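You operate a simulated robot arm through the tools that you are given. There is no shell and no other tool. Be economical: measure what you need, move in short steps, check, and stop when the job is done.

You are at the controls of a simulated robot arm. One attempt, no reset.

## Task
Slide the alternator on the grey engine to mark C and lock it there.
Fine: pointer in the green band; slacken and tighten its bolt with the yellow-banded size 19 socket wrench, then put it back on its peg. Set down upright: socket wrench.

Only the result counts: the job must be done as asked and must still hold three seconds after the hand-in. Knocking over, shifting, dropping, spilling or breaking anything else fails it.

## Robot
A 7-joint arm with a two-finger parallel gripper, fixed in place. Base frame: the origin is at the foot of the arm, x ahead of it, y to its left, z up; the work surface is at about z = 860. Units: mm, rad, N and s.
With the tool pointing down near the work surface it reaches from about 360 to 760 mm from the base axis. Its first joint turns from -2.007 to 2.007 rad. Payload 3.91 kg.
The TCP is the grasp point between the finger pads, 30 mm short of the fingertips. In the tool frame z runs along the fingers and y along their closing line. The gripper opens to 110 mm. The fingers are 20 mm wide and 10 mm thick; the gripper's body (48 by 112 mm) begins 55 mm behind the TCP.
Orientation is that of the tool frame in the base frame, as [roll, pitch, yaw] about the fixed x, y, z axes, in that order (R = Rz(yaw) Ry(pitch) Rx(roll)). With the fingers straight down and closing along the base's y, the tool's x points along the base's -x, its y along +y and its z along -z.

## Interface
- The arm moves only by the tool servo_tool. Its argument "plan" is a list of rows, each a list of 7 numbers: the finger opening in mm, from 0 to 110, then the shift along the tool's x, y, z in mm, then the turn, a rotation vector about the tool's x, y, z in rad. In form: [[grip, x, y, z, ax, ay, az], ...]. A call has 1 to 20 rows; each row shifts and turns the commanded pose from where the row before left it, along the tool's axes as they then stand. Rows are played at 5 a second. More than 50 mm and 0.15 rad between two rows, or a gripper value outside its range, and nothing of the call is played. Where a pose cannot be reached the arm comes as near as it can. A force on the tool above 40 N (or 10 N above the force at the start of the call, whichever is more), or a blocked arm, ends the call early, and 0.2 s more pass. The fingers move at their own pace (about 108 mm/s each) and stop on an object; they squeeze with about 33 N. The grip force told is the motor's: it shows also when the fingers shut on nothing. Time passes only in rows, and 0.2 s behind the last, so rows that do not move let the fingers close. The reply holds the time, the measured pose of the TCP, the force on the tool along the base axes, the opening and the grip force, in the units named above and with some noise, with the torque about the TCP (base axes, N m) and any sound that the robot's microphone picked up.
- Cameras (640 x 400 px; columns grow to the right, rows downward): "scene" is fixed at [214.2, -503.4, 1331.8]; the picture's right is [0.11, -0.99, 0.00], its down [-0.96, -0.11, -0.24] and it looks along [0.24, 0.03, -0.97] (base axes); focal length 214 px, centre (320, 200). "wrist" rides on the gripper at [72, 17, -103] in the tool frame; the picture's right is [-0.23, 0.97, 0.00], its down [-0.76, -0.18, -0.62] and it looks along [-0.61, -0.14, 0.78] (tool axes); focal length 222 px, centre (320, 200). There is no depth. A picture from a camera that has moved, and an enlarged one, comes with that camera's place and axes in the base frame and with its lens. The place of the scene camera against the robot may be out by one fixed shift of up to 12 mm in any direction.
- grab_frame(camera): a new picture of that camera. The clock stands still meanwhile.
- move_column(by): slides the trunk up (or, below 0, down) by that many mm; the arm rides with it, the base frame stays. It gives what a move gives, with no picture.
- close_up(camera, box): a new picture of the part [left, top, right, bottom] of that camera's present view, enlarged. The clock stands still meanwhile.
- finish_job(): hands the job in; it is judged then, once.

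Work in short steps. Places have to be worked out from the pictures, the camera data and where the tool is seen: move nearer, look again, correct. Check each grasp and each placing, and mend what went wrong. You have 120 turns and 64 pictures in all, those below and enlarged ones among them. Open the gripper and draw the arm clear of the work before you hand the job in, unless the task says otherwise; then end with one line.

The tools are called after "Call:" as name(argument=value, ...) on one line, values as JSON. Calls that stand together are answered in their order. servo_tool: Moves the arm, as the interface text tells. Its arguments: {"type":"object","properties":{"plan":{"type":"array","items":{"type":"array","items":{"type":"number"}}}},"required":["plan"]} The other tools are called the same way: move_column (by) slides the trunk up or down; grab_frame (camera) takes a picture; close_up (camera, box) takes an enlarged picture of a part of a camera's view; finish_job () hands the job in.

At the start:

```text
t: 0.0
eef_pos: [296.2, -286.6, 1172.5]
tool_rot: [-3.14, -0.001, 3.141]
ft_force: [0.9, -0.1, 0.8]
moment: [-0.05, 0.0, 0.03]
width: 109.7
finger_force: 0.1
trunk travel left (down, up): [-700.0, 290.0]
```

scene: 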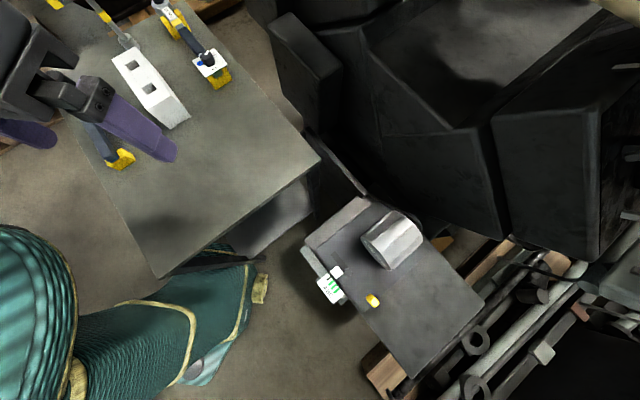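
wrist: 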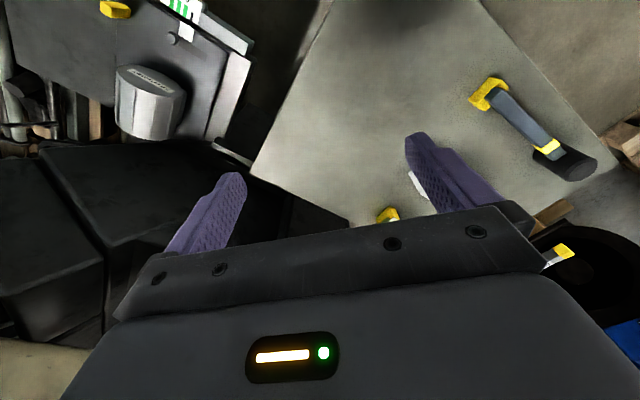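

I start by enlarging the scene camera's view of the engine and the tool area to identify scale, bolt, and wrenches.

Call:
close_up(camera="scene", box=[290, 180, 450, 320])

Call:
close_up(camera="scene", box=[40, 0, 260, 180])

```text
2.86 times, centred on (370, 250) of scene
camera zoom: at [214.2, -503.4, 1331.8], right [0.11, -0.99, 0.0], down [-0.96, -0.11, -0.24], along [0.24, 0.03, -0.97], focal length 613 px, centre (177, 57)
```

zoom: 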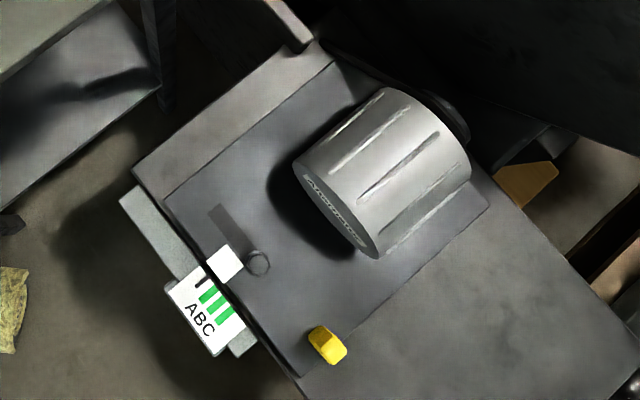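

```text
2.22 times, centred on (150, 90) of scene
camera zoom: at [214.2, -503.4, 1331.8], right [0.11, -0.99, 0.0], down [-0.96, -0.11, -0.24], along [0.24, 0.03, -0.97], focal length 477 px, centre (698, 444)
```

zoom: 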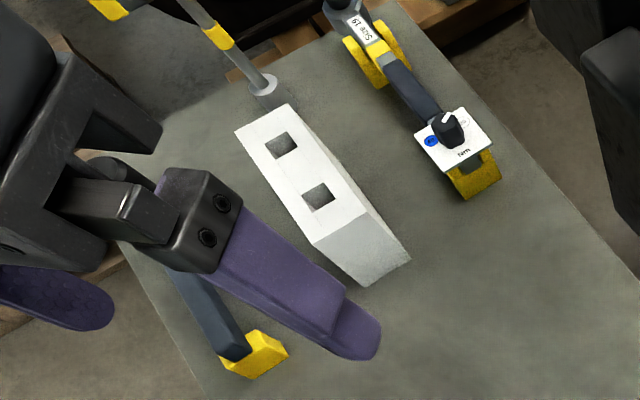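

Gripper hides part of the tool table. I slide the hand at height towards +y for a clear wrist view.

Call:
servo_tool(plan=[[110, 0, 35, -10, 0, 0, 0], [110, 0, 35, -10, 0, 0, 0], [110, 0, 35, -10, 0, 0, 0], [110, 0, 35, 0, 0, 0, 0], [110, 0, 35, 0, 0, 0, 0], [110, 0, 35, 0, 0, 0, 0]])

Call:
grab_frame(camera="wrist")

Call:
grab_frame(camera="scene")

```text
t: 1.4
eef_pos: [297.8, -76.1, 1200.1]
tool_rot: [-3.141, -0.001, 3.14]
ft_force: [0.1, -0.1, -0.3]
moment: [-0.03, -0.03, -0.02]
width: 110.1
finger_force: 0.1
trunk travel left (down, up): [-700.0, 290.0]
```

```text
59 pictures are left
camera wrist: at [224.1, -59.6, 1304.4], right [0.23, 0.97, 0.0], down [0.76, -0.18, 0.62], along [0.61, -0.14, -0.78], focal length 222 px, centre (320, 200)
```

wrist: 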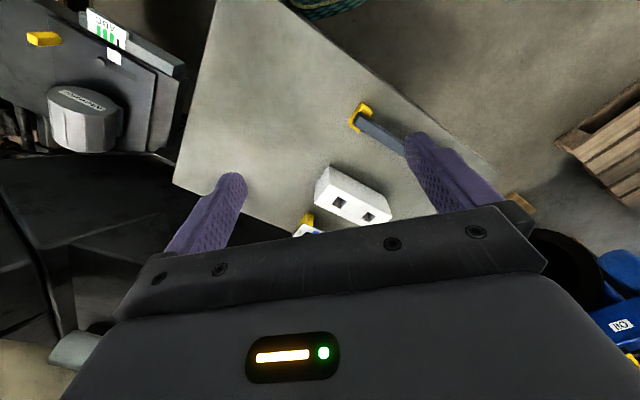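

```text
58 pictures are left
```

scene: 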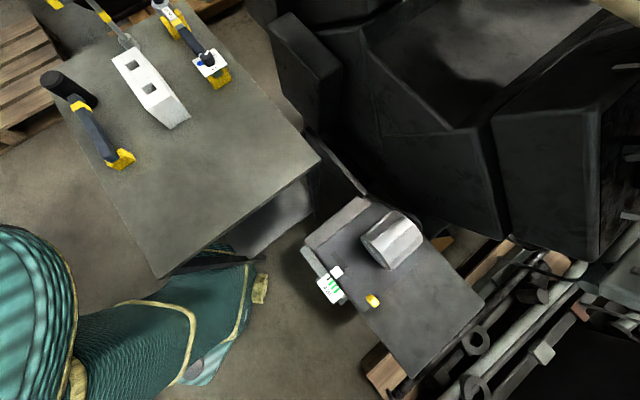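

The table's tools are now visible; I zoom in on each.

Call:
close_up(camera="scene", box=[30, 0, 130, 63])

Call:
close_up(camera="scene", box=[30, 60, 150, 180])

Call:
close_up(camera="scene", box=[130, 0, 250, 100])

```text
6.35 times, centred on (80, 32) of scene
camera zoom: at [214.2, -503.4, 1331.8], right [0.11, -0.99, 0.0], down [-0.96, -0.11, -0.24], along [0.24, 0.03, -0.97], focal length 1362 px, centre (1844, 1270)
```

zoom: 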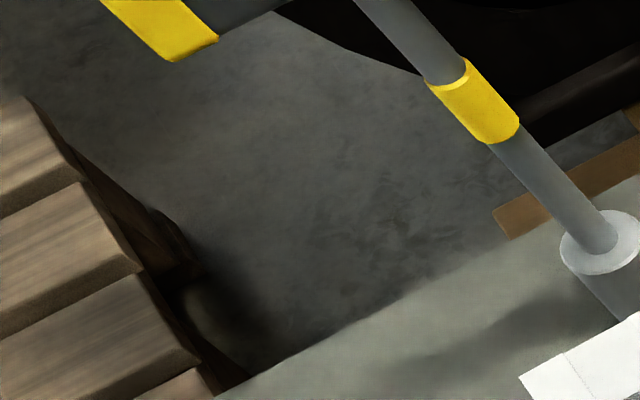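

```text
3.33 times, centred on (90, 120) of scene
camera zoom: at [214.2, -503.4, 1331.8], right [0.11, -0.99, 0.0], down [-0.96, -0.11, -0.24], along [0.24, 0.03, -0.97], focal length 715 px, centre (1087, 467)
```

zoom: 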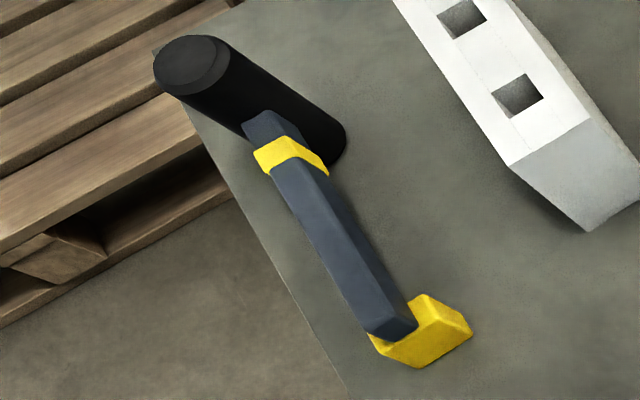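

```text
4.00 times, centred on (190, 50) of scene
camera zoom: at [214.2, -503.4, 1331.8], right [0.11, -0.99, 0.0], down [-0.96, -0.11, -0.24], along [0.24, 0.03, -0.97], focal length 858 px, centre (840, 800)
```

zoom: 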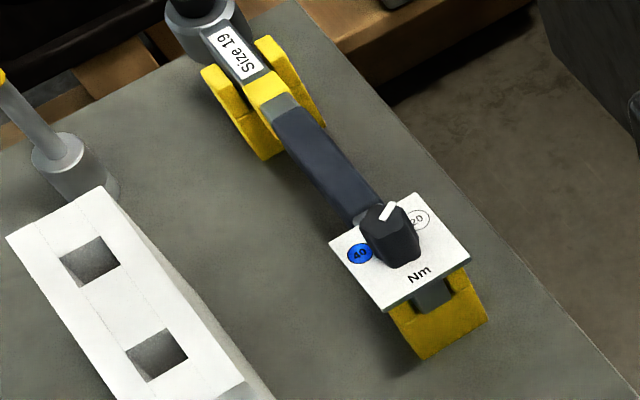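

The size‑19 dial wrench, a vertical T‑handled tool at the far side, and a third item are all on the table. I tilt the hand forward so that the wrist camera sees the far side.

Call:
servo_tool(plan=[[110, 0, 0, 0, 0, -0.15, 0], [110, 0, 0, 0, 0, -0.15, 0], [110, 0, 0, 0, 0, -0.15, 0], [110, 0, 0, 0, 0, -0.15, 0], [110, 0, 0, 0, 0, -0.15, 0], [110, 0, 0, 0, 0, -0.1, 0]])

Call:
grab_frame(camera="wrist")

```text
t: 2.8
eef_pos: [364.1, -92.5, 1186.7]
tool_rot: [-3.138, 0.796, -3.141]
ft_force: [-1.2, -0.2, 0.0]
moment: [0.01, -0.02, -0.04]
width: 110.0
finger_force: 0.2
out of reach, approached as far as the arm can: row 2, 3, 4, 5, 6
trunk travel left (down, up): [-700.0, 290.0]
```

```text
54 pictures are left
camera wrist: at [239.4, -75.1, 1207.5], right [0.16, 0.97, 0.16], down [0.09, -0.18, 0.98], along [0.98, -0.14, -0.11], focal length 222 px, centre (320, 200)
```

wrist: 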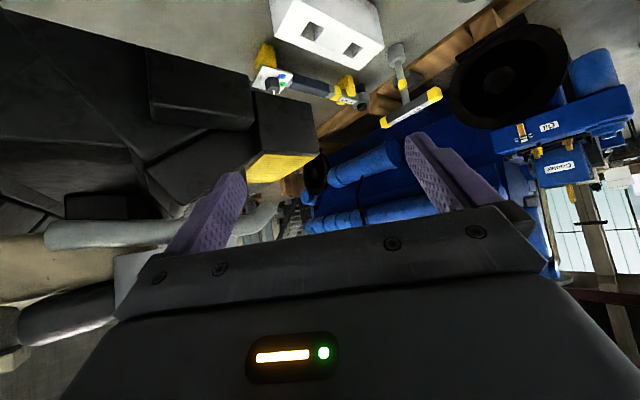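

The upside-down view shows the T-handle and dial wrench. Zooming there.

Call:
close_up(camera="wrist", box=[240, 0, 460, 138])

```text
2.90 times, centred on (350, 69) of wrist
camera zoom: at [239.4, -75.1, 1207.5], right [0.16, 0.97, 0.16], down [0.09, -0.18, 0.98], along [0.98, -0.14, -0.11], focal length 644 px, centre (233, 580)
```

zoom: 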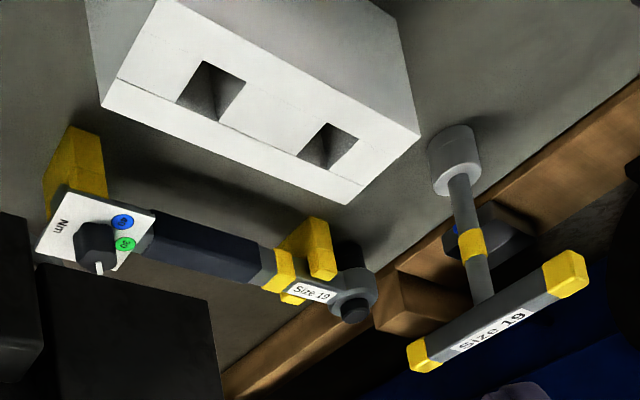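

I zoom in on the T-handle's label.

Call:
close_up(camera="wrist", box=[375, 80, 450, 130])

Call:
close_up(camera="wrist", box=[490, 90, 640, 200])

```text
8.00 times, centred on (412, 105) of wrist
camera zoom: at [239.4, -75.1, 1207.5], right [0.16, 0.97, 0.16], down [0.09, -0.18, 0.98], along [0.98, -0.14, -0.11], focal length 1777 px, centre (-420, 960)
```

zoom: 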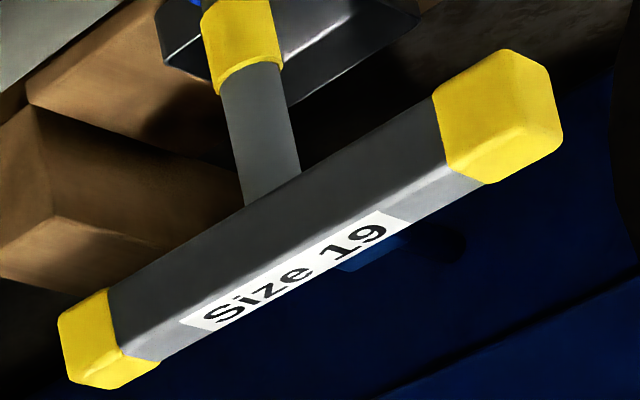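

```text
3.64 times, centred on (565, 145) of wrist
camera zoom: at [239.4, -75.1, 1207.5], right [0.16, 0.97, 0.16], down [0.09, -0.18, 0.98], along [0.98, -0.14, -0.11], focal length 808 px, centre (-571, 400)
```

zoom: 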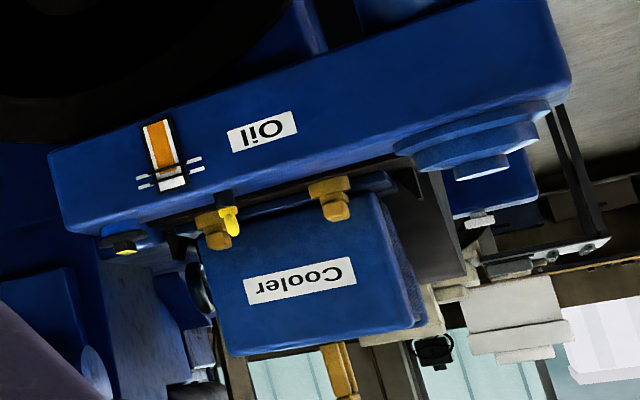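

The T-handle tool reads "Size 19" with yellow bands: that is the socket wrench, standing at about (695, 70), bar at z≈1005. Triangulating, the pointer on the engine is around (168, -555, 663). I level the hand and go look at the engine.

Call:
servo_tool(plan=[[110, 0, 0, 0, 0, 0.15, 0], [110, 0, 0, 0, 0, 0.15, 0], [110, 0, 0, 0, 0, 0.15, 0], [110, 0, 0, 0, 0, 0.15, 0], [110, 0, 0, 0, 0, 0.15, 0], [110, 0, 0, 0, 0, 0.046, 0], [110, 12, -31, 0, 0, 0, 0], [110, 12, -31, 0, 0, 0, 0], [110, 12, -31, 0, 0, 0, 0], [110, 12, -31, 5, 0, 0, 0], [110, 12, -31, 5, 0, 0, 0], [110, 12, -31, 10, 0, 0, 0], [110, 12, -31, 10, 0, 0, 0], [110, 12, -31, 10, 0, 0, 0], [110, 12, -31, 10, 0, 0, 0]])

Call:
grab_frame(camera="wrist")

```text
t: 6.0
eef_pos: [255.1, -371.6, 1134.2]
tool_rot: [-3.14, 0.001, -3.142]
ft_force: [0.8, 0.8, -0.4]
moment: [0.01, 0.0, 0.02]
width: 109.9
finger_force: 0.2
trunk travel left (down, up): [-700.0, 290.0]
```

```text
50 pictures are left
camera wrist: at [181.8, -353.5, 1238.6], right [0.23, 0.97, 0.0], down [0.76, -0.18, 0.62], along [0.61, -0.14, -0.78], focal length 222 px, centre (320, 200)
```

wrist: 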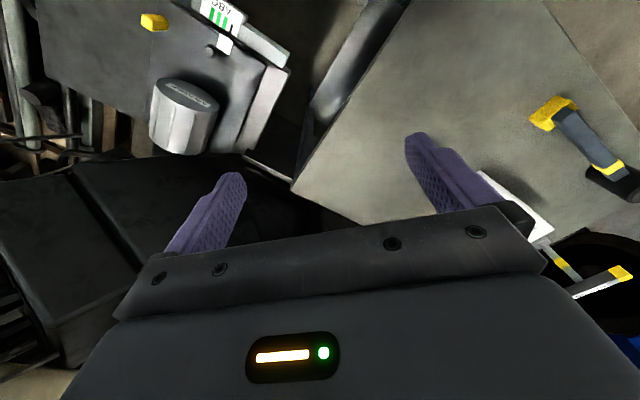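

I move over the engine so that pointer and bolt come into the middle of the view.

Call:
servo_tool(plan=[[110, 15, -20, 20, 0, 0, 0], [110, 15, -20, 20, 0, 0, 0], [110, 15, -20, 25, 0, 0, 0], [110, 15, -20, 25, 0, 0, 0], [110, 15, -20, 25, 0, 0, 0], [110, 15, -20, 25, 0, 0, 0], [110, 15, -20, 25, 0, 0, 0]])

Call:
grab_frame(camera="wrist")

```text
t: 7.6
eef_pos: [149.6, -511.0, 968.2]
tool_rot: [-3.141, 0.0, -3.14]
ft_force: [0.5, 0.4, -0.3]
moment: [0.02, 0.0, 0.03]
width: 110.3
finger_force: 0.1
trunk travel left (down, up): [-700.0, 290.0]
```

```text
49 pictures are left
camera wrist: at [76.8, -493.4, 1072.5], right [0.23, 0.97, 0.0], down [0.76, -0.18, 0.62], along [0.61, -0.14, -0.78], focal length 222 px, centre (320, 200)
```

wrist: 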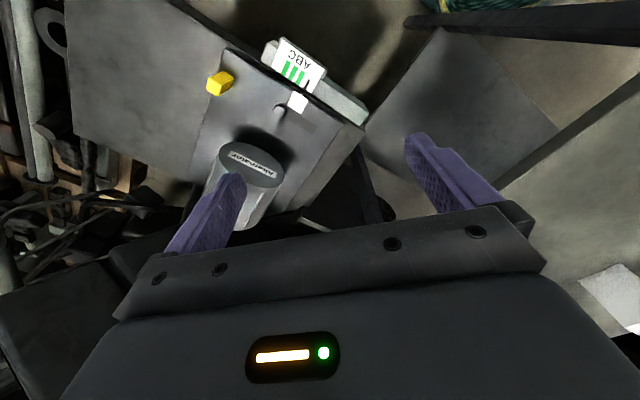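

Call:
close_up(camera="wrist", box=[200, 30, 380, 150])

```text
3.33 times, centred on (290, 90) of wrist
camera zoom: at [76.8, -493.4, 1072.5], right [0.23, 0.97, 0.0], down [0.76, -0.18, 0.62], along [0.61, -0.14, -0.78], focal length 740 px, centre (420, 567)
```

zoom: 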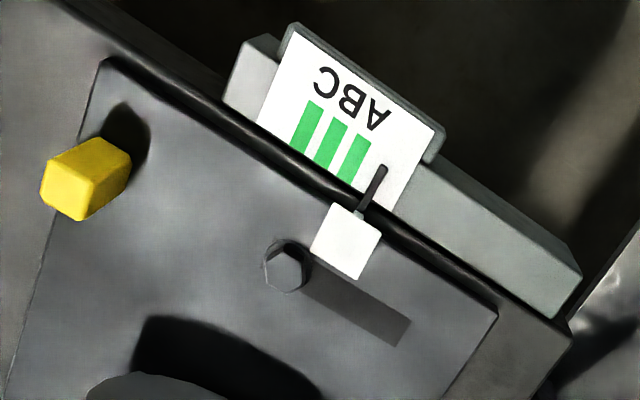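

The bolt triangulates to about (173.5, -585.5, 680); the plate must slide towards (-x,-y) to reach C, and the yellow block is its handle. Next I raise, turn to match the T-bar, and travel over the wrench.

Call:
servo_tool(plan=[[110, 0, 0, -35, 0, 0, 0.148], [110, 0, 0, -35, 0, 0, 0.148], [110, 0, 0, -35, 0, 0, 0.148], [110, 0, 0, -35, 0, 0, 0.148], [110, 0, 0, -32, 0, 0, 0.15]])

Call:
servo_tool(plan=[[110, -0.7, 44, 0, 0, 0, 0], [110, -0.7, 44, 0, 0, 0, 0], [110, -0.7, 44, 0, 0, 0, 0], [110, -0.7, 44, 0, 0, 0, 0], [110, -0.7, 44, 0, 0, 0, 0], [110, -0.7, 44, 0, 0, 0, 0], [110, -0.7, 44, 0, 0, 0, 0], [110, -0.7, 44, 0, 0, 0, 0], [110, -0.7, 44, 0, 0, 0, 0], [110, -0.7, 44, 0, 0, 0, 0], [110, -0.7, 44, 0, 0, 0, 0], [110, -0.7, 44, 0, 0, 0, 0], [110, -0.7, 44, 0, 0, 0, 0], [110, -0.7, 44, 0, 0, 0, 0], [110, -0.7, 44, 0, 0, 0, 0], [110, -0.7, 44, 0, 0, 0, 0], [110, -0.7, 44, 0, 0, 0, 0], [110, -0.7, 44, 0, 0, 0, 0]])

Call:
grab_frame(camera="wrist")

```text
t: 8.8
eef_pos: [152.0, -510.2, 1142.4]
tool_rot: [3.14, 0.001, 2.398]
ft_force: [-0.1, 0.0, -0.1]
moment: [0.01, 0.02, 0.01]
width: 109.8
finger_force: 0.0
trunk travel left (down, up): [-700.0, 290.0]
```

```text
t: 12.6
eef_pos: [701.4, 65.4, 1138.2]
tool_rot: [-3.141, 0.001, 2.401]
ft_force: [-0.3, 0.2, 0.9]
moment: [0.03, 0.01, 0.0]
width: 110.1
finger_force: 0.1
trunk travel left (down, up): [-700.0, 290.0]
```

```text
47 pictures are left
camera wrist: at [657.8, 127.1, 1243.9], right [0.83, 0.56, 0.0], down [0.44, -0.65, 0.62], along [0.35, -0.51, -0.78], focal length 222 px, centre (320, 200)
```

wrist: 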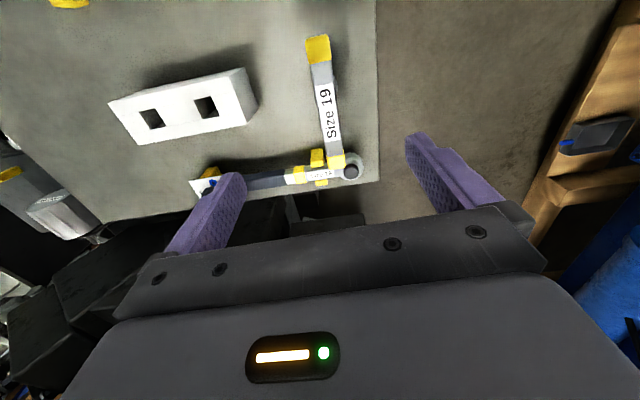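

The T-bar center is near (704, 75, ~1007), bar direction ≈134°. I center and descend partway, then check.

Call:
servo_tool(plan=[[110, 2.3, 4.4, 20, 0, 0, 0.025], [110, 2.3, 4.4, 25, 0, 0, 0.025], [110, 0, 0, 25, 0, 0, 0]])

Call:
grab_frame(camera="wrist")

```text
t: 13.4
eef_pos: [699.9, 73.7, 1072.8]
tool_rot: [3.139, 0.002, 2.348]
ft_force: [0.3, 0.0, -0.8]
moment: [0.02, -0.01, -0.03]
width: 110.1
finger_force: 0.1
trunk travel left (down, up): [-700.0, 290.0]
```

```text
46 pictures are left
camera wrist: at [660.6, 137.3, 1176.4], right [0.85, 0.52, 0.0], down [0.41, -0.67, 0.62], along [0.33, -0.53, -0.78], focal length 222 px, centre (320, 200)
```

wrist: 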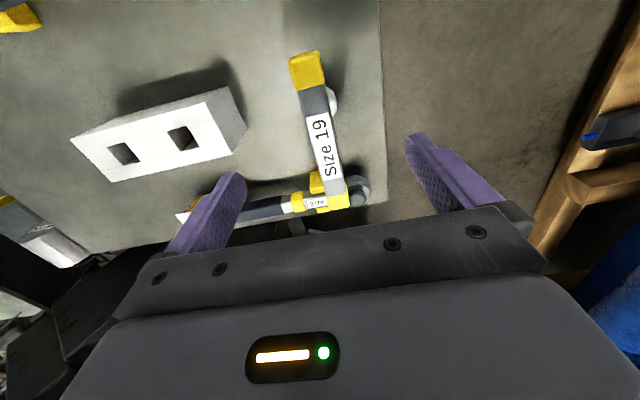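

Alignment is nearly exact; small twist (+0.06) and 1 mm, then descend to bar height and close.

Call:
servo_tool(plan=[[110, 0, 1, 25, 0, 0, 0.06], [110, 0, 0, 25, 0, 0, 0], [110, 0, 0, 18, 0, 0, 0], [60, 0, 0, 0, 0, 0, 0], [20, 0, 0, 0, 0, 0, 0], [0, 0, 0, 0, 0, 0, 0], [0, 0, 0, 0, 0, 0, 0]])

Call:
grab_frame(camera="wrist")

```text
t: 15.0
eef_pos: [699.5, 74.3, 1004.3]
tool_rot: [3.139, 0.002, 2.291]
ft_force: [0.7, 0.6, -0.4]
moment: [0.08, -0.11, -0.02]
width: 19.7
finger_force: 32.7
trunk travel left (down, up): [-700.0, 290.0]
```

```text
45 pictures are left
camera wrist: at [664.7, 140.5, 1109.2], right [0.88, 0.47, 0.0], down [0.37, -0.69, 0.62], along [0.29, -0.55, -0.78], focal length 222 px, centre (320, 200)
```

wrist: 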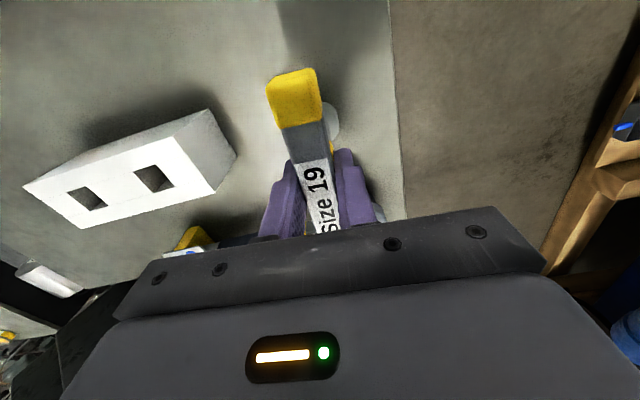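

Bar gripped (19.7 mm). The pose to return to: (699.5, 74.3, 1004.3), yaw 2.291. I lift straight up.

Call:
servo_tool(plan=[[0, 0, 0, -10, 0, 0, 0], [0, 0, 0, -15, 0, 0, 0], [0, 0, 0, -25, 0, 0, 0], [0, 0, 0, -25, 0, 0, 0], [0, 0, 0, -25, 0, 0, 0]])

Call:
grab_frame(camera="scene")

Call:
grab_frame(camera="wrist")

```text
t: 16.2
eef_pos: [699.4, 73.8, 1106.0]
tool_rot: [3.139, 0.001, 2.288]
ft_force: [0.0, 0.8, -2.2]
moment: [0.0, 0.01, -0.01]
width: 19.8
finger_force: 33.6
trunk travel left (down, up): [-700.0, 290.0]
```

```text
44 pictures are left
```

scene: 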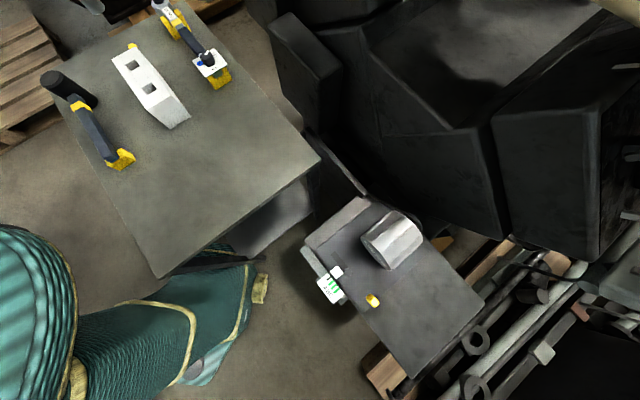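

```text
43 pictures are left
camera wrist: at [663.6, 139.8, 1209.4], right [0.88, 0.47, 0.0], down [0.37, -0.69, 0.62], along [0.29, -0.55, -0.78], focal length 222 px, centre (320, 200)
```

wrist: 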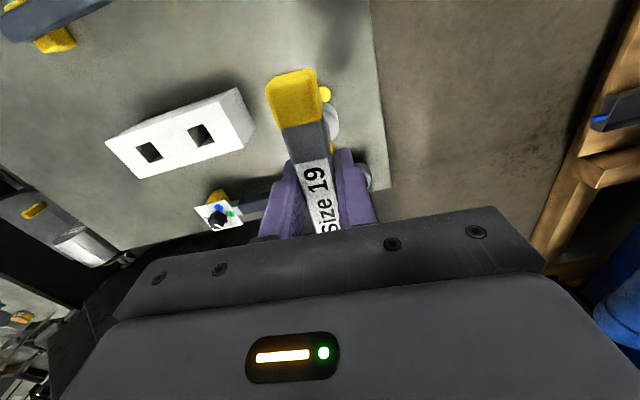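

Wrench is held and free of its peg. I carry it at height to above the bolt.

Call:
servo_tool(plan=[[0, -7.58, -41.5, 0, 0, 0, 0], [0, -7.58, -41.5, 0, 0, 0, 0], [0, -7.58, -41.5, 0, 0, 0, 0], [0, -7.58, -41.5, 0, 0, 0, 0], [0, -7.58, -41.5, 0, 0, 0, 0], [0, -7.58, -41.5, 0, 0, 0, 0], [0, -7.58, -41.5, 0, 0, 0, 0], [0, -7.58, -41.5, 0, 0, 0, 0], [0, -7.58, -41.5, 0, 0, 0, 0], [0, -7.58, -41.5, 0, 0, 0, 0], [0, -7.58, -41.5, 0, 0, 0, 0], [0, -7.58, -41.5, 0, 0, 0, 0], [0, -7.58, -41.5, 0, 0, 0, 0], [0, -7.58, -41.5, 0, 0, 0, 0], [0, -7.58, -41.5, 0, 0, 0, 0], [0, -7.58, -41.5, 0, 0, 0, 0], [0, -7.58, -41.5, 0, 0, 0, 0], [0, -7.58, -41.5, 0, 0, 0, 0], [0, -7.58, -41.5, 0, 0, 0, 0], [0, -7.58, -41.5, 0, 0, 0, 0]])

Call:
grab_frame(camera="scene")

Call:
grab_frame(camera="wrist")

```text
t: 20.4
eef_pos: [173.0, -589.1, 1102.7]
tool_rot: [3.138, 0.0, 2.289]
ft_force: [0.4, -0.4, -2.5]
moment: [0.04, 0.02, -0.01]
width: 19.7
finger_force: 32.9
trunk travel left (down, up): [-700.0, 290.0]
```

```text
42 pictures are left
```

scene: 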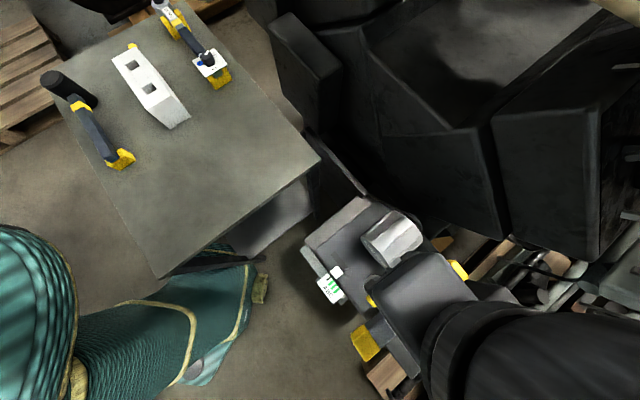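

```text
41 pictures are left
camera wrist: at [137.7, -522.7, 1206.4], right [0.88, 0.47, 0.0], down [0.37, -0.69, 0.62], along [0.3, -0.55, -0.78], focal length 222 px, centre (320, 200)
```

wrist: 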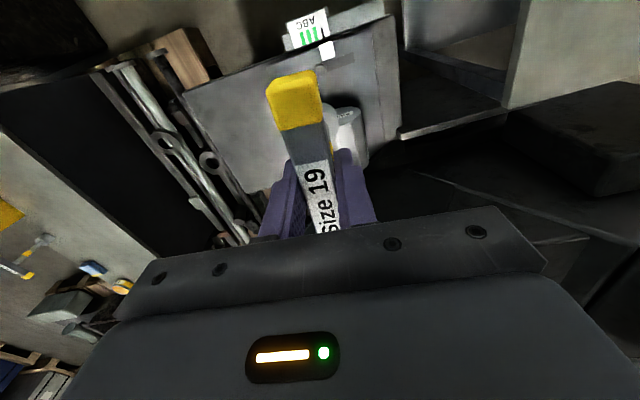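

The bolt view is partly masked by the bar. I lower to about 70–80 mm above the bolt and correct for drift (y+3.6).

Call:
servo_tool(plan=[[0, 2.4, 2.7, 40, 0, 0, 0], [0, 0, 0, 40, 0, 0, 0], [0, 0, 0, 40, 0, 0, 0], [0, 0, 0, 40, 0, 0, 0], [0, 0, 0, 20, 0, 0, 0]])

Call:
close_up(camera="wrist", box=[240, 0, 440, 150])

Call:
close_up(camera="scene", box=[290, 200, 450, 320])

```text
t: 21.6
eef_pos: [176.6, -583.5, 922.8]
tool_rot: [3.139, 0.002, 2.291]
ft_force: [0.9, -0.2, -3.3]
moment: [0.02, 0.02, -0.01]
width: 19.9
finger_force: 32.7
trunk travel left (down, up): [-700.0, 290.0]
```

```text
2.67 times, centred on (340, 75) of wrist
camera zoom: at [140.7, -517.4, 1027.1], right [0.88, 0.47, 0.0], down [0.37, -0.69, 0.62], along [0.29, -0.55, -0.78], focal length 592 px, centre (267, 533)
```

zoom: 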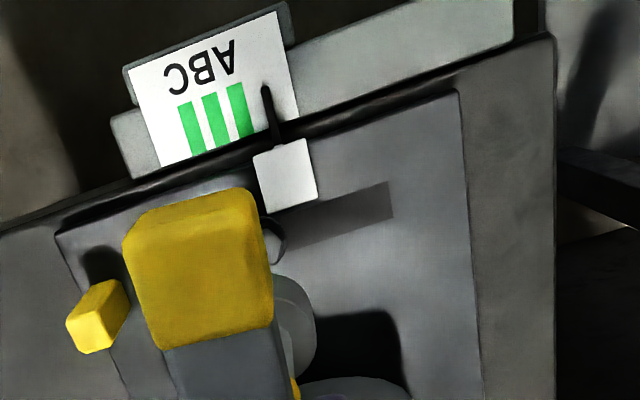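

```text
3.33 times, centred on (370, 260) of scene
camera zoom: at [214.2, -503.4, 1331.8], right [0.11, -0.99, 0.0], down [-0.96, -0.11, -0.24], along [0.24, 0.03, -0.97], focal length 715 px, centre (153, 0)
```

zoom: 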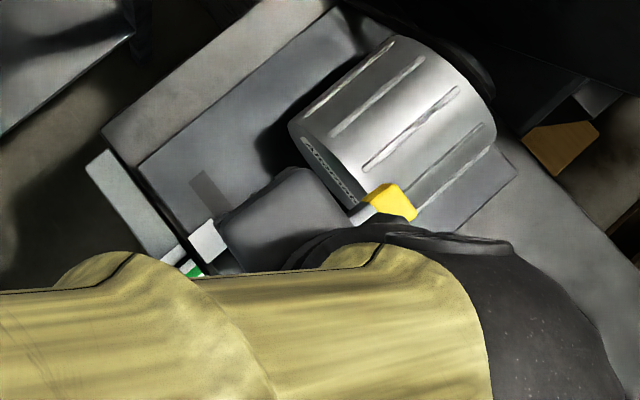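

I zoom in to compare the socket's rim with the bolt head.

Call:
close_up(camera="wrist", box=[300, 50, 380, 150])

```text
4.00 times, centred on (340, 100) of wrist
camera zoom: at [140.7, -517.4, 1027.1], right [0.88, 0.47, 0.0], down [0.37, -0.69, 0.62], along [0.29, -0.55, -0.78], focal length 888 px, centre (240, 600)
```

zoom: 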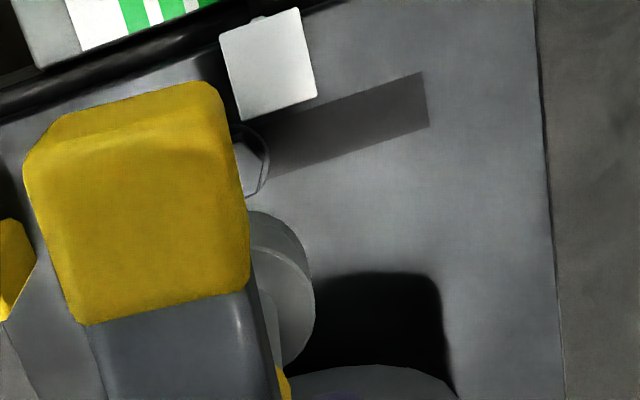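

Socket axis and bolt coincide within ~1.5 mm. I trim by (-0.6, -1.4) in tool axes and descend towards contact.

Call:
servo_tool(plan=[[0, -0.6, -1.4, 20, 0, 0, 0], [0, 0, 0, 20, 0, 0, 0], [0, 0, 0, 20, 0, 0, 0], [0, 0, 0, 20, 0, 0, 0], [0, 0, 0, 10, 0, 0, 0]])

Call:
close_up(camera="wrist", box=[270, 50, 390, 150])

```text
t: 22.8
eef_pos: [174.4, -583.3, 834.9]
tool_rot: [3.14, 0.003, 2.29]
ft_force: [-0.3, -0.3, -2.5]
moment: [0.01, -0.01, 0.0]
width: 19.9
finger_force: 32.7
trunk travel left (down, up): [-700.0, 290.0]
```

```text
4.00 times, centred on (330, 100) of wrist
camera zoom: at [139.1, -517.7, 938.7], right [0.88, 0.47, 0.0], down [0.37, -0.69, 0.62], along [0.29, -0.55, -0.78], focal length 888 px, centre (280, 600)
```

zoom: 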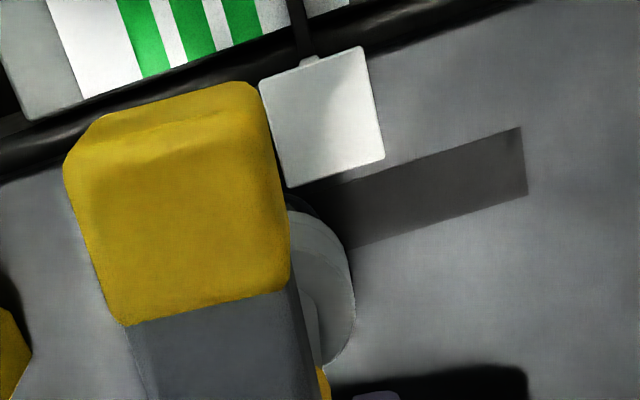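

Socket is clear of the pointer flag. Continue down in small steps watching force.

Call:
servo_tool(plan=[[0, 0, 0, 5, 0, 0, 0], [0, 0, 0, 5, 0, 0, 0], [0, 0, 0, 0, 0, 0, 0]])

Call:
servo_tool(plan=[[0, 0, 0, 4, 0, 0, 0], [0, 0, 0, 4, 0, 0, 0], [0, 0, 0, 0, 0, 0, 0]])

```text
t: 23.6
eef_pos: [172.9, -582.5, 823.6]
tool_rot: [3.137, -0.003, 2.29]
ft_force: [-6.6, 4.5, -4.7]
moment: [0.59, 0.92, -0.02]
width: 19.6
finger_force: 32.7
trunk travel left (down, up): [-700.0, 290.0]
```

```text
t: 24.4
eef_pos: [175.2, -584.2, 821.9]
tool_rot: [-3.138, 0.012, 2.291]
ft_force: [-3.2, 1.4, 36.7]
moment: [-0.37, 0.12, -0.01]
width: 18.7
finger_force: 30.1
trunk travel left (down, up): [-700.0, 290.0]
```

Contact on the bolt head at z≈822 (36 N). I ease off to a light press and sweep the yaw slightly CCW to find hex engagement.

Call:
servo_tool(plan=[[0, 0, 0, -3, 0, 0, 0], [0, 0, 0, 0, 0, 0, -0.05], [0, 0, 0, 0, 0, 0, -0.05], [0, 0, 0, 0, 0, 0, -0.05], [0, 0, 0, 0, 0, 0, 0]])

```text
t: 25.6
eef_pos: [174.3, -582.3, 819.7]
tool_rot: [3.141, 0.003, 2.441]
ft_force: [-0.1, -5.4, 21.9]
moment: [-0.82, -0.29, -0.32]
width: 20.0
finger_force: 32.8
trunk travel left (down, up): [-700.0, 290.0]
```

Call:
servo_tool(plan=[[0, 0, 0, 0, 0, 0, -0.05], [0, 0, 0, 0, 0, 0, -0.05], [0, 0, 0, 0, 0, 0, -0.05], [0, 0, 0, 0, 0, 0, 0]])

```text
t: 26.6
eef_pos: [174.8, -582.9, 819.8]
tool_rot: [-3.141, 0.003, 2.59]
ft_force: [-0.1, -5.6, 21.8]
moment: [-0.66, -0.15, -0.27]
width: 19.6
finger_force: 32.5
trunk travel left (down, up): [-700.0, 290.0]
```

Just friction so far, still on top of the head. Continue the sweep.

Call:
servo_tool(plan=[[0, 0, 0, 0.3, 0, 0, -0.05], [0, 0, 0, 0, 0, 0, -0.05], [0, 0, 0, 0, 0, 0, -0.05], [0, 0, 0, 0, 0, 0, -0.05], [0, 0, 0, 0, 0, 0, 0]])

Call:
servo_tool(plan=[[0, 0, 0, 0.3, 0, 0, -0.05], [0, 0, 0, 0, 0, 0, -0.05], [0, 0, 0, 0, 0, 0, -0.05], [0, 0, 0, 0, 0, 0, -0.05], [0, 0, 0, 0, 0, 0, 0]])

```text
t: 27.8
eef_pos: [173.6, -583.1, 820.8]
tool_rot: [-3.139, 0.005, 2.788]
ft_force: [-5.9, -3.7, 25.0]
moment: [-0.37, 0.48, -0.19]
width: 20.1
finger_force: 33.0
trunk travel left (down, up): [-700.0, 290.0]
```

```text
t: 29.0
eef_pos: [174.9, -583.3, 819.8]
tool_rot: [-3.139, 0.004, 2.988]
ft_force: [-7.4, -5.0, 24.0]
moment: [-0.44, 0.69, -0.1]
width: 19.7
finger_force: 33.5
trunk travel left (down, up): [-700.0, 290.0]
```

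Rotated 40° with no drop; contact seems off towards the flag side. I look.

Call:
close_up(camera="wrist", box=[270, 50, 390, 150])

Call:
close_up(camera="scene", box=[290, 200, 450, 320])

```text
4.00 times, centred on (330, 100) of wrist
camera zoom: at [104.3, -555.0, 924.3], right [0.37, 0.93, 0.0], down [0.72, -0.29, 0.63], along [0.58, -0.23, -0.78], focal length 888 px, centre (280, 600)
```

zoom: 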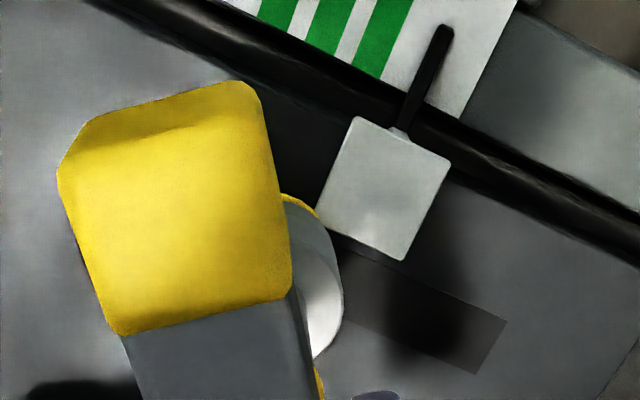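

```text
3.33 times, centred on (370, 260) of scene
camera zoom: at [214.2, -503.4, 1331.8], right [0.11, -0.99, 0.0], down [-0.96, -0.11, -0.24], along [0.24, 0.03, -0.97], focal length 715 px, centre (153, 0)
```

zoom: 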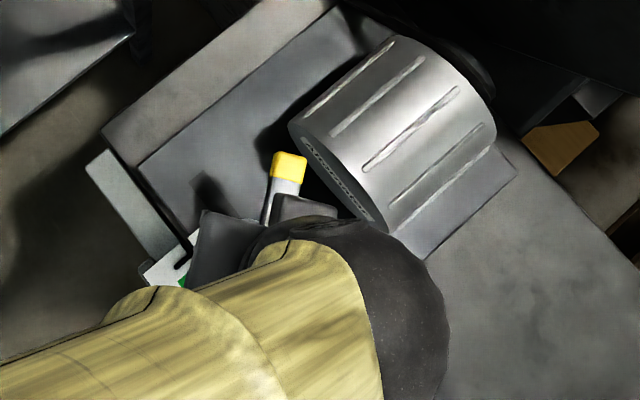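

A yellow sliver shows at the socket's rim; zoom closer.

Call:
close_up(camera="wrist", box=[325, 80, 375, 145])

```text
6.15 times, centred on (350, 112) of wrist
camera zoom: at [104.3, -555.0, 924.3], right [0.37, 0.93, 0.0], down [0.72, -0.29, 0.63], along [0.58, -0.23, -0.78], focal length 1367 px, centre (135, 738)
```

zoom: 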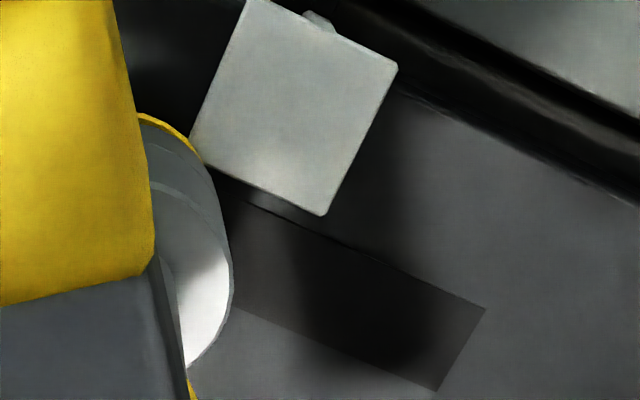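

Triangulating again: wrench length below TCP ≈144 mm, so the socket is resting on top of the bolt head (z≈678), not engaged. I lift and move aside to re-measure the bolt precisely with two unobstructed views.

Call:
servo_tool(plan=[[0, 0, 0, -20, 0, 0, 0], [0, 0, 0, -30, 0, 0, 0], [0, 0, -20, -10, 0, 0, 0], [0, 0, -25, 0, 0, 0, 0], [0, 0, 0, 0, 0, 0, 0]])

Call:
close_up(camera="wrist", box=[300, 20, 420, 120])

```text
t: 30.2
eef_pos: [168.0, -627.3, 879.5]
tool_rot: [3.139, 0.004, 2.986]
ft_force: [0.5, 0.2, -3.4]
moment: [-0.03, 0.01, 0.0]
width: 19.9
finger_force: 33.1
trunk travel left (down, up): [-700.0, 290.0]
```

```text
4.00 times, centred on (360, 70) of wrist
camera zoom: at [98.5, -598.7, 983.3], right [0.37, 0.93, 0.0], down [0.72, -0.29, 0.62], along [0.58, -0.23, -0.78], focal length 888 px, centre (160, 720)
```

zoom: 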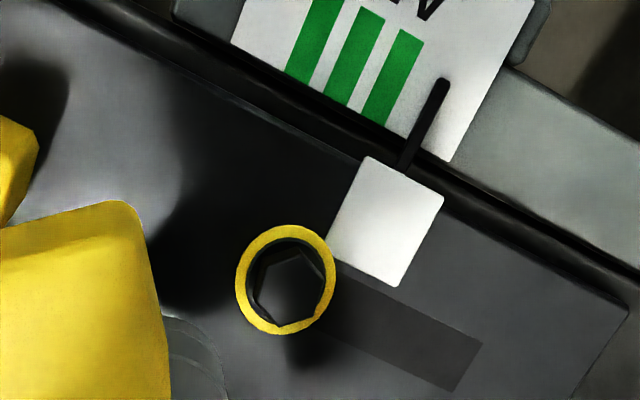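

Unexpected: a yellow ring with a hex opening now sits at the bolt. I take the full view to understand it.

Call:
grab_frame(camera="wrist")

Call:
close_up(camera="wrist", box=[345, 65, 395, 110])

```text
32 pictures are left
camera wrist: at [98.5, -598.7, 983.3], right [0.37, 0.93, 0.0], down [0.72, -0.29, 0.62], along [0.58, -0.23, -0.78], focal length 222 px, centre (320, 200)
```

wrist: 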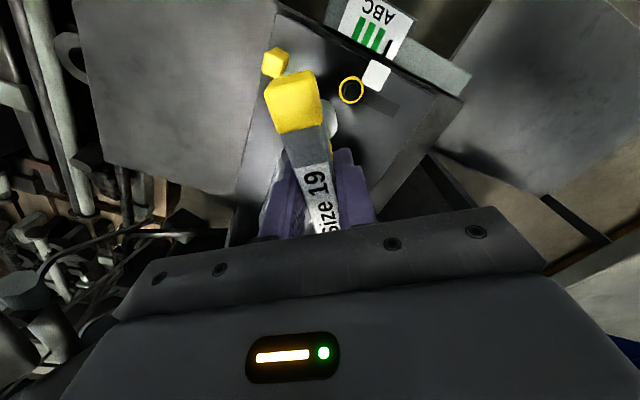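

```text
8.89 times, centred on (370, 88) of wrist
camera zoom: at [98.5, -598.7, 983.3], right [0.37, 0.93, 0.0], down [0.72, -0.29, 0.62], along [0.58, -0.23, -0.78], focal length 1974 px, centre (-124, 1200)
```

zoom: 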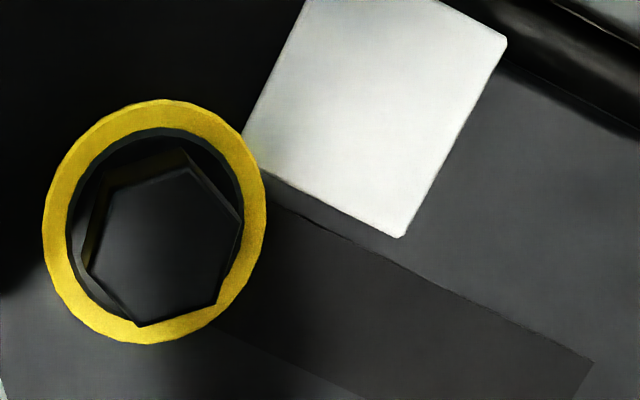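

Reading this: the ring around the bolt appeared after the 40° CCW turn while torque fell from 0.32 to 0.1 Nm – the socket evidently had been seated, and the ring is the "slack" sign. I take the wrench back to its peg so the hand is free to slide the plate.

Call:
servo_tool(plan=[[0, 0, 0, -45, 0, 0, 0.139], [0, 0, 0, -45, 0, 0, 0.139], [0, 0, 0, -45, 0, 0, 0.139], [0, 0, 0, -45, 0, 0, 0.139], [0, 0, 0, -45, 0, 0, 0.139]])

Call:
servo_tool(plan=[[0, 8.86, 43.1, 0, 0, 0, 0], [0, 8.86, 43.1, 0, 0, 0, 0], [0, 8.86, 43.1, 0, 0, 0, 0], [0, 8.86, 43.1, 0, 0, 0, 0], [0, 8.86, 43.1, 0, 0, 0, 0], [0, 8.86, 43.1, 0, 0, 0, 0], [0, 8.86, 43.1, 0, 0, 0, 0], [0, 8.86, 43.1, 0, 0, 0, 0], [0, 8.86, 43.1, 0, 0, 0, 0], [0, 8.86, 43.1, 0, 0, 0, 0], [0, 8.86, 43.1, 0, 0, 0, 0], [0, 8.86, 43.1, 0, 0, 0, 0], [0, 8.86, 43.1, 0, 0, 0, 0], [0, 8.86, 43.1, 0, 0, 0, 0], [0, 8.86, 43.1, 0, 0, 0, 0], [0, 8.86, 43.1, 0, 0, 0, 0], [0, 8.86, 43.1, 0, 0, 0, 0], [0, 8.86, 43.1, 0, 0, 0, 0], [0, 8.86, 43.1, 0, 0, 0, 0], [0, 8.86, 43.1, 0, 0, 0, 0]])

Call:
close_up(camera="scene", box=[290, 180, 450, 320])

Call:
close_up(camera="wrist", box=[260, 40, 400, 150])

```text
t: 31.4
eef_pos: [167.3, -629.1, 1103.7]
tool_rot: [3.14, -0.001, 2.29]
ft_force: [0.3, -0.3, -3.4]
moment: [0.03, 0.0, 0.02]
width: 19.8
finger_force: 33.5
trunk travel left (down, up): [-700.0, 290.0]
```

```text
t: 35.6
eef_pos: [696.6, 74.6, 1105.0]
tool_rot: [3.141, 0.003, 2.294]
ft_force: [0.2, -0.1, -2.8]
moment: [0.04, 0.07, -0.01]
width: 19.8
finger_force: 32.6
trunk travel left (down, up): [-700.0, 290.0]
```

```text
2.86 times, centred on (370, 250) of scene
camera zoom: at [214.2, -503.4, 1331.8], right [0.11, -0.99, 0.0], down [-0.96, -0.11, -0.24], along [0.24, 0.03, -0.97], focal length 613 px, centre (177, 57)
```

zoom: 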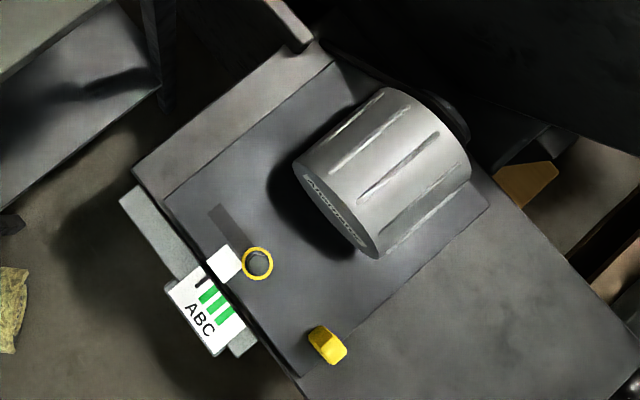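

```text
3.64 times, centred on (330, 95) of wrist
camera zoom: at [660.9, 141.3, 1209.9], right [0.88, 0.47, 0.0], down [0.37, -0.69, 0.62], along [0.3, -0.55, -0.78], focal length 808 px, centre (284, 582)
```

zoom: 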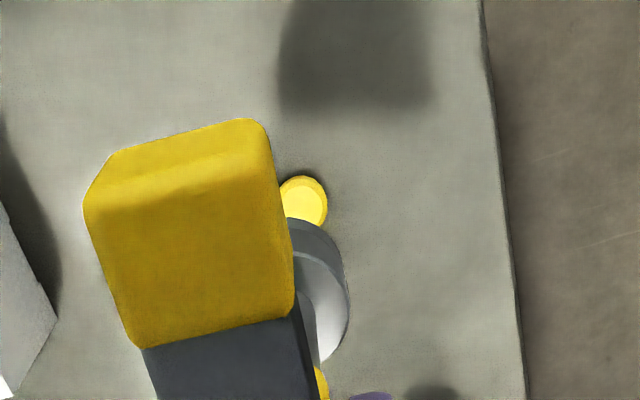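

Ring confirms slack state. At the peg: the peg top appears slightly to the tool's +y side, so I shift about +4 mm (to ≈(700.5, 76), matching the pick-up pose) and descend carefully.

Call:
servo_tool(plan=[[0, -1.5, 3.9, 20, 0, 0, 0], [0, 0, 0, 25, 0, 0, 0], [0, 0, 0, 15, 0, 0, 0], [0, 0, 0, 0, 0, 0, 0]])

Call:
close_up(camera="wrist", box=[260, 40, 400, 150])

```text
t: 36.6
eef_pos: [701.5, 76.0, 1044.5]
tool_rot: [3.141, 0.002, 2.292]
ft_force: [0.4, 0.4, -3.5]
moment: [0.02, -0.02, -0.02]
width: 19.7
finger_force: 32.5
trunk travel left (down, up): [-700.0, 290.0]
```

```text
3.64 times, centred on (330, 95) of wrist
camera zoom: at [665.6, 142.4, 1149.2], right [0.88, 0.47, 0.0], down [0.37, -0.69, 0.62], along [0.3, -0.55, -0.78], focal length 808 px, centre (284, 582)
```

zoom: 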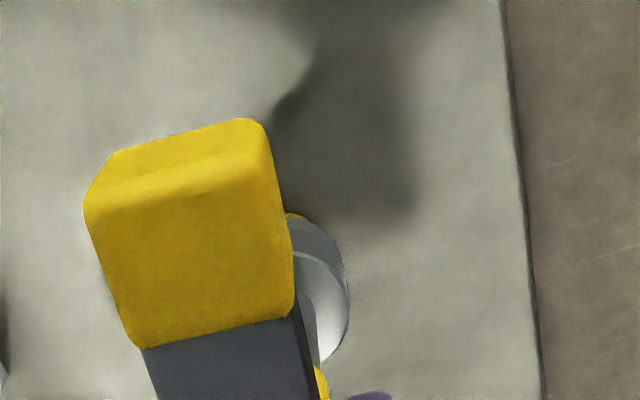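

The peg is nearly beneath the socket. One more +1.5 mm and descend towards the table with force watching.

Call:
servo_tool(plan=[[0, 0, 1.5, 10, 0, 0, 0], [0, 0, 0, 8, 0, 0, 0], [0, 0, 0, 6, 0, 0, 0], [0, 0, 0, 0, 0, 0, 0]])

Call:
servo_tool(plan=[[0, 0, 0, 5, 0, 0, 0], [0, 0, 0, 4, 0, 0, 0], [0, 0, 0, 0, 0, 0, 0]])

```text
t: 37.6
eef_pos: [702.7, 77.2, 1019.8]
tool_rot: [3.139, 0.001, 2.293]
ft_force: [-1.2, -0.4, -3.7]
moment: [0.03, 0.02, -0.01]
width: 19.7
finger_force: 32.6
trunk travel left (down, up): [-700.0, 290.0]
```

```text
t: 38.4
eef_pos: [703.4, 77.4, 1011.5]
tool_rot: [3.14, 0.001, 2.295]
ft_force: [-0.2, 0.3, -2.5]
moment: [0.05, 0.0, 0.02]
width: 19.8
finger_force: 32.7
trunk travel left (down, up): [-700.0, 290.0]
```

Call:
servo_tool(plan=[[0, 0, 0, 3, 0, 0, 0], [0, 0, 0, 2, 0, 0, 0], [0, 0, 0, 0, 0, 0, 0]])

Call:
servo_tool(plan=[[0, 0, 0, 2, 0, 0, 0], [0, 0, 0, 0, 0, 0, 0]])

```text
t: 39.2
eef_pos: [702.4, 77.0, 1006.7]
tool_rot: [3.14, 0.002, 2.292]
ft_force: [-0.4, -0.8, -3.2]
moment: [-0.03, -0.01, -0.03]
width: 19.8
finger_force: 32.8
trunk travel left (down, up): [-700.0, 290.0]
```

```text
t: 39.8
eef_pos: [701.5, 76.5, 1006.2]
tool_rot: [3.139, 0.004, 2.292]
ft_force: [2.1, -3.5, 3.7]
moment: [-0.54, -0.33, 0.02]
width: 19.8
finger_force: 33.3
trunk travel left (down, up): [-700.0, 290.0]
```

Contact at the original seat height (~1005). Release and check that it stands.

Call:
servo_tool(plan=[[30, 0, 0, 0, 0, 0, 0], [60, 0, 0, 0, 0, 0, 0], [110, 0, 0, 0, 0, 0, 0], [110, 0, 0, 0, 0, 0, 0]])

Call:
grab_frame(camera="wrist")

```text
t: 40.8
eef_pos: [702.5, 76.3, 1005.0]
tool_rot: [3.139, 0.003, 2.294]
ft_force: [-0.9, 0.2, 1.6]
moment: [-0.02, 0.02, 0.02]
width: 110.1
finger_force: 0.2
trunk travel left (down, up): [-700.0, 290.0]
```

```text
27 pictures are left
camera wrist: at [666.2, 143.3, 1109.2], right [0.88, 0.47, 0.0], down [0.37, -0.69, 0.62], along [0.3, -0.55, -0.78], focal length 222 px, centre (320, 200)
```

wrist: 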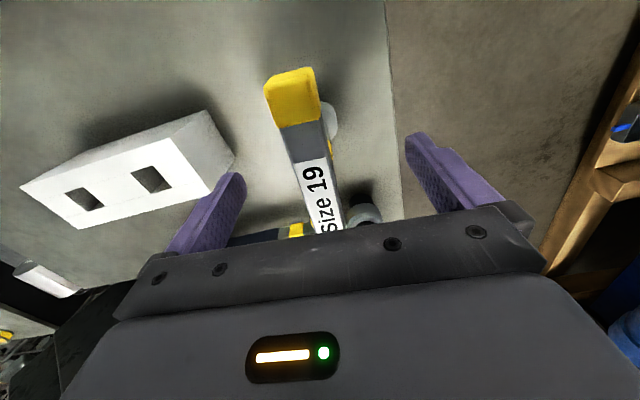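

Wrench stands on its peg. I rise and travel to the plate's yellow handle near (112, -655, ~700), hand closing line already along the slide direction.

Call:
servo_tool(plan=[[110, 0, 0, -30, 0, 0, 0], [110, 0, 0, -45, 0, 0, 0], [110, 0, 0, -45, 0, 0, 0], [110, 0, 0, -10, 0, 0, 0]])

Call:
servo_tool(plan=[[110, -8.07, -46.3, 0, 0, 0, 0], [110, -8.07, -46.3, 0, 0, 0, 0], [110, -8.07, -46.3, 0, 0, 0, 0], [110, -8.07, -46.3, 0, 0, 0, 0], [110, -8.07, -46.3, 0, 0, 0, 0], [110, -8.07, -46.3, 0, 0, 0, 0], [110, -8.07, -46.3, 0, 0, 0, 0], [110, -8.07, -46.3, 0, 0, 0, 0], [110, -8.07, -46.3, 0, 0, 0, 0], [110, -8.07, -46.3, 0, 0, 0, 0], [110, -8.07, -46.3, 0, 0, 0, 0], [110, -8.07, -46.3, 0, 0, 0, 0], [110, -8.07, -46.3, 0, 0, 0, 0], [110, -8.07, -46.3, 0, 0, 0, 0], [110, -8.07, -46.3, 0, 0, 0, 0], [110, -8.07, -46.3, 0, 0, 0, 0], [110, -8.07, -46.3, 0, 0, 0, 0], [110, -8.07, -46.3, 0, 0, 0, 0], [110, -8.07, -46.3, 0, 0, 0, 0], [110, -8.07, -46.3, 0, 0, 0, 0]])

Call:
servo_tool(plan=[[110, 0, 0, 45, 0, 0, 0.04], [110, 0, 0, 45, 0, 0, 0], [110, 0, 0, 45, 0, 0, 0], [110, 0, 0, 45, 0, 0, 0], [110, 0, 0, 45, 0, 0, 0], [110, 0, 0, 45, 0, 0, 0], [110, 0, 0, 45, 0, 0, 0]])

Call:
grab_frame(camera="wrist")

```text
t: 41.8
eef_pos: [699.8, 76.8, 1137.1]
tool_rot: [3.141, 0.002, 2.294]
ft_force: [0.6, 0.2, -0.8]
moment: [0.0, -0.03, -0.03]
width: 109.9
finger_force: 0.1
trunk travel left (down, up): [-700.0, 290.0]
```

```text
t: 46.0
eef_pos: [112.1, -658.8, 1133.4]
tool_rot: [3.136, -0.001, 2.293]
ft_force: [0.2, -0.3, -0.5]
moment: [0.01, -0.01, -0.02]
width: 110.1
finger_force: 0.0
trunk travel left (down, up): [-700.0, 290.0]
```

```text
t: 47.6
eef_pos: [114.6, -656.9, 821.0]
tool_rot: [3.141, 0.001, 2.252]
ft_force: [-0.1, -0.4, 0.4]
moment: [0.0, 0.02, -0.01]
width: 109.8
finger_force: 0.0
trunk travel left (down, up): [-700.0, 290.0]
```

```text
26 pictures are left
camera wrist: at [81.6, -589.4, 924.8], right [0.9, 0.44, 0.0], down [0.34, -0.7, 0.62], along [0.27, -0.56, -0.78], focal length 222 px, centre (320, 200)
```

wrist: 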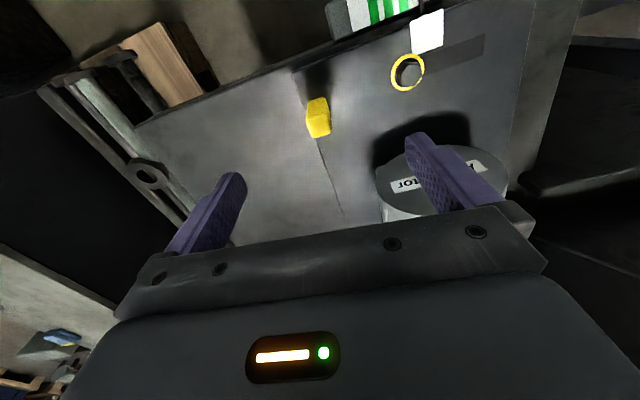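

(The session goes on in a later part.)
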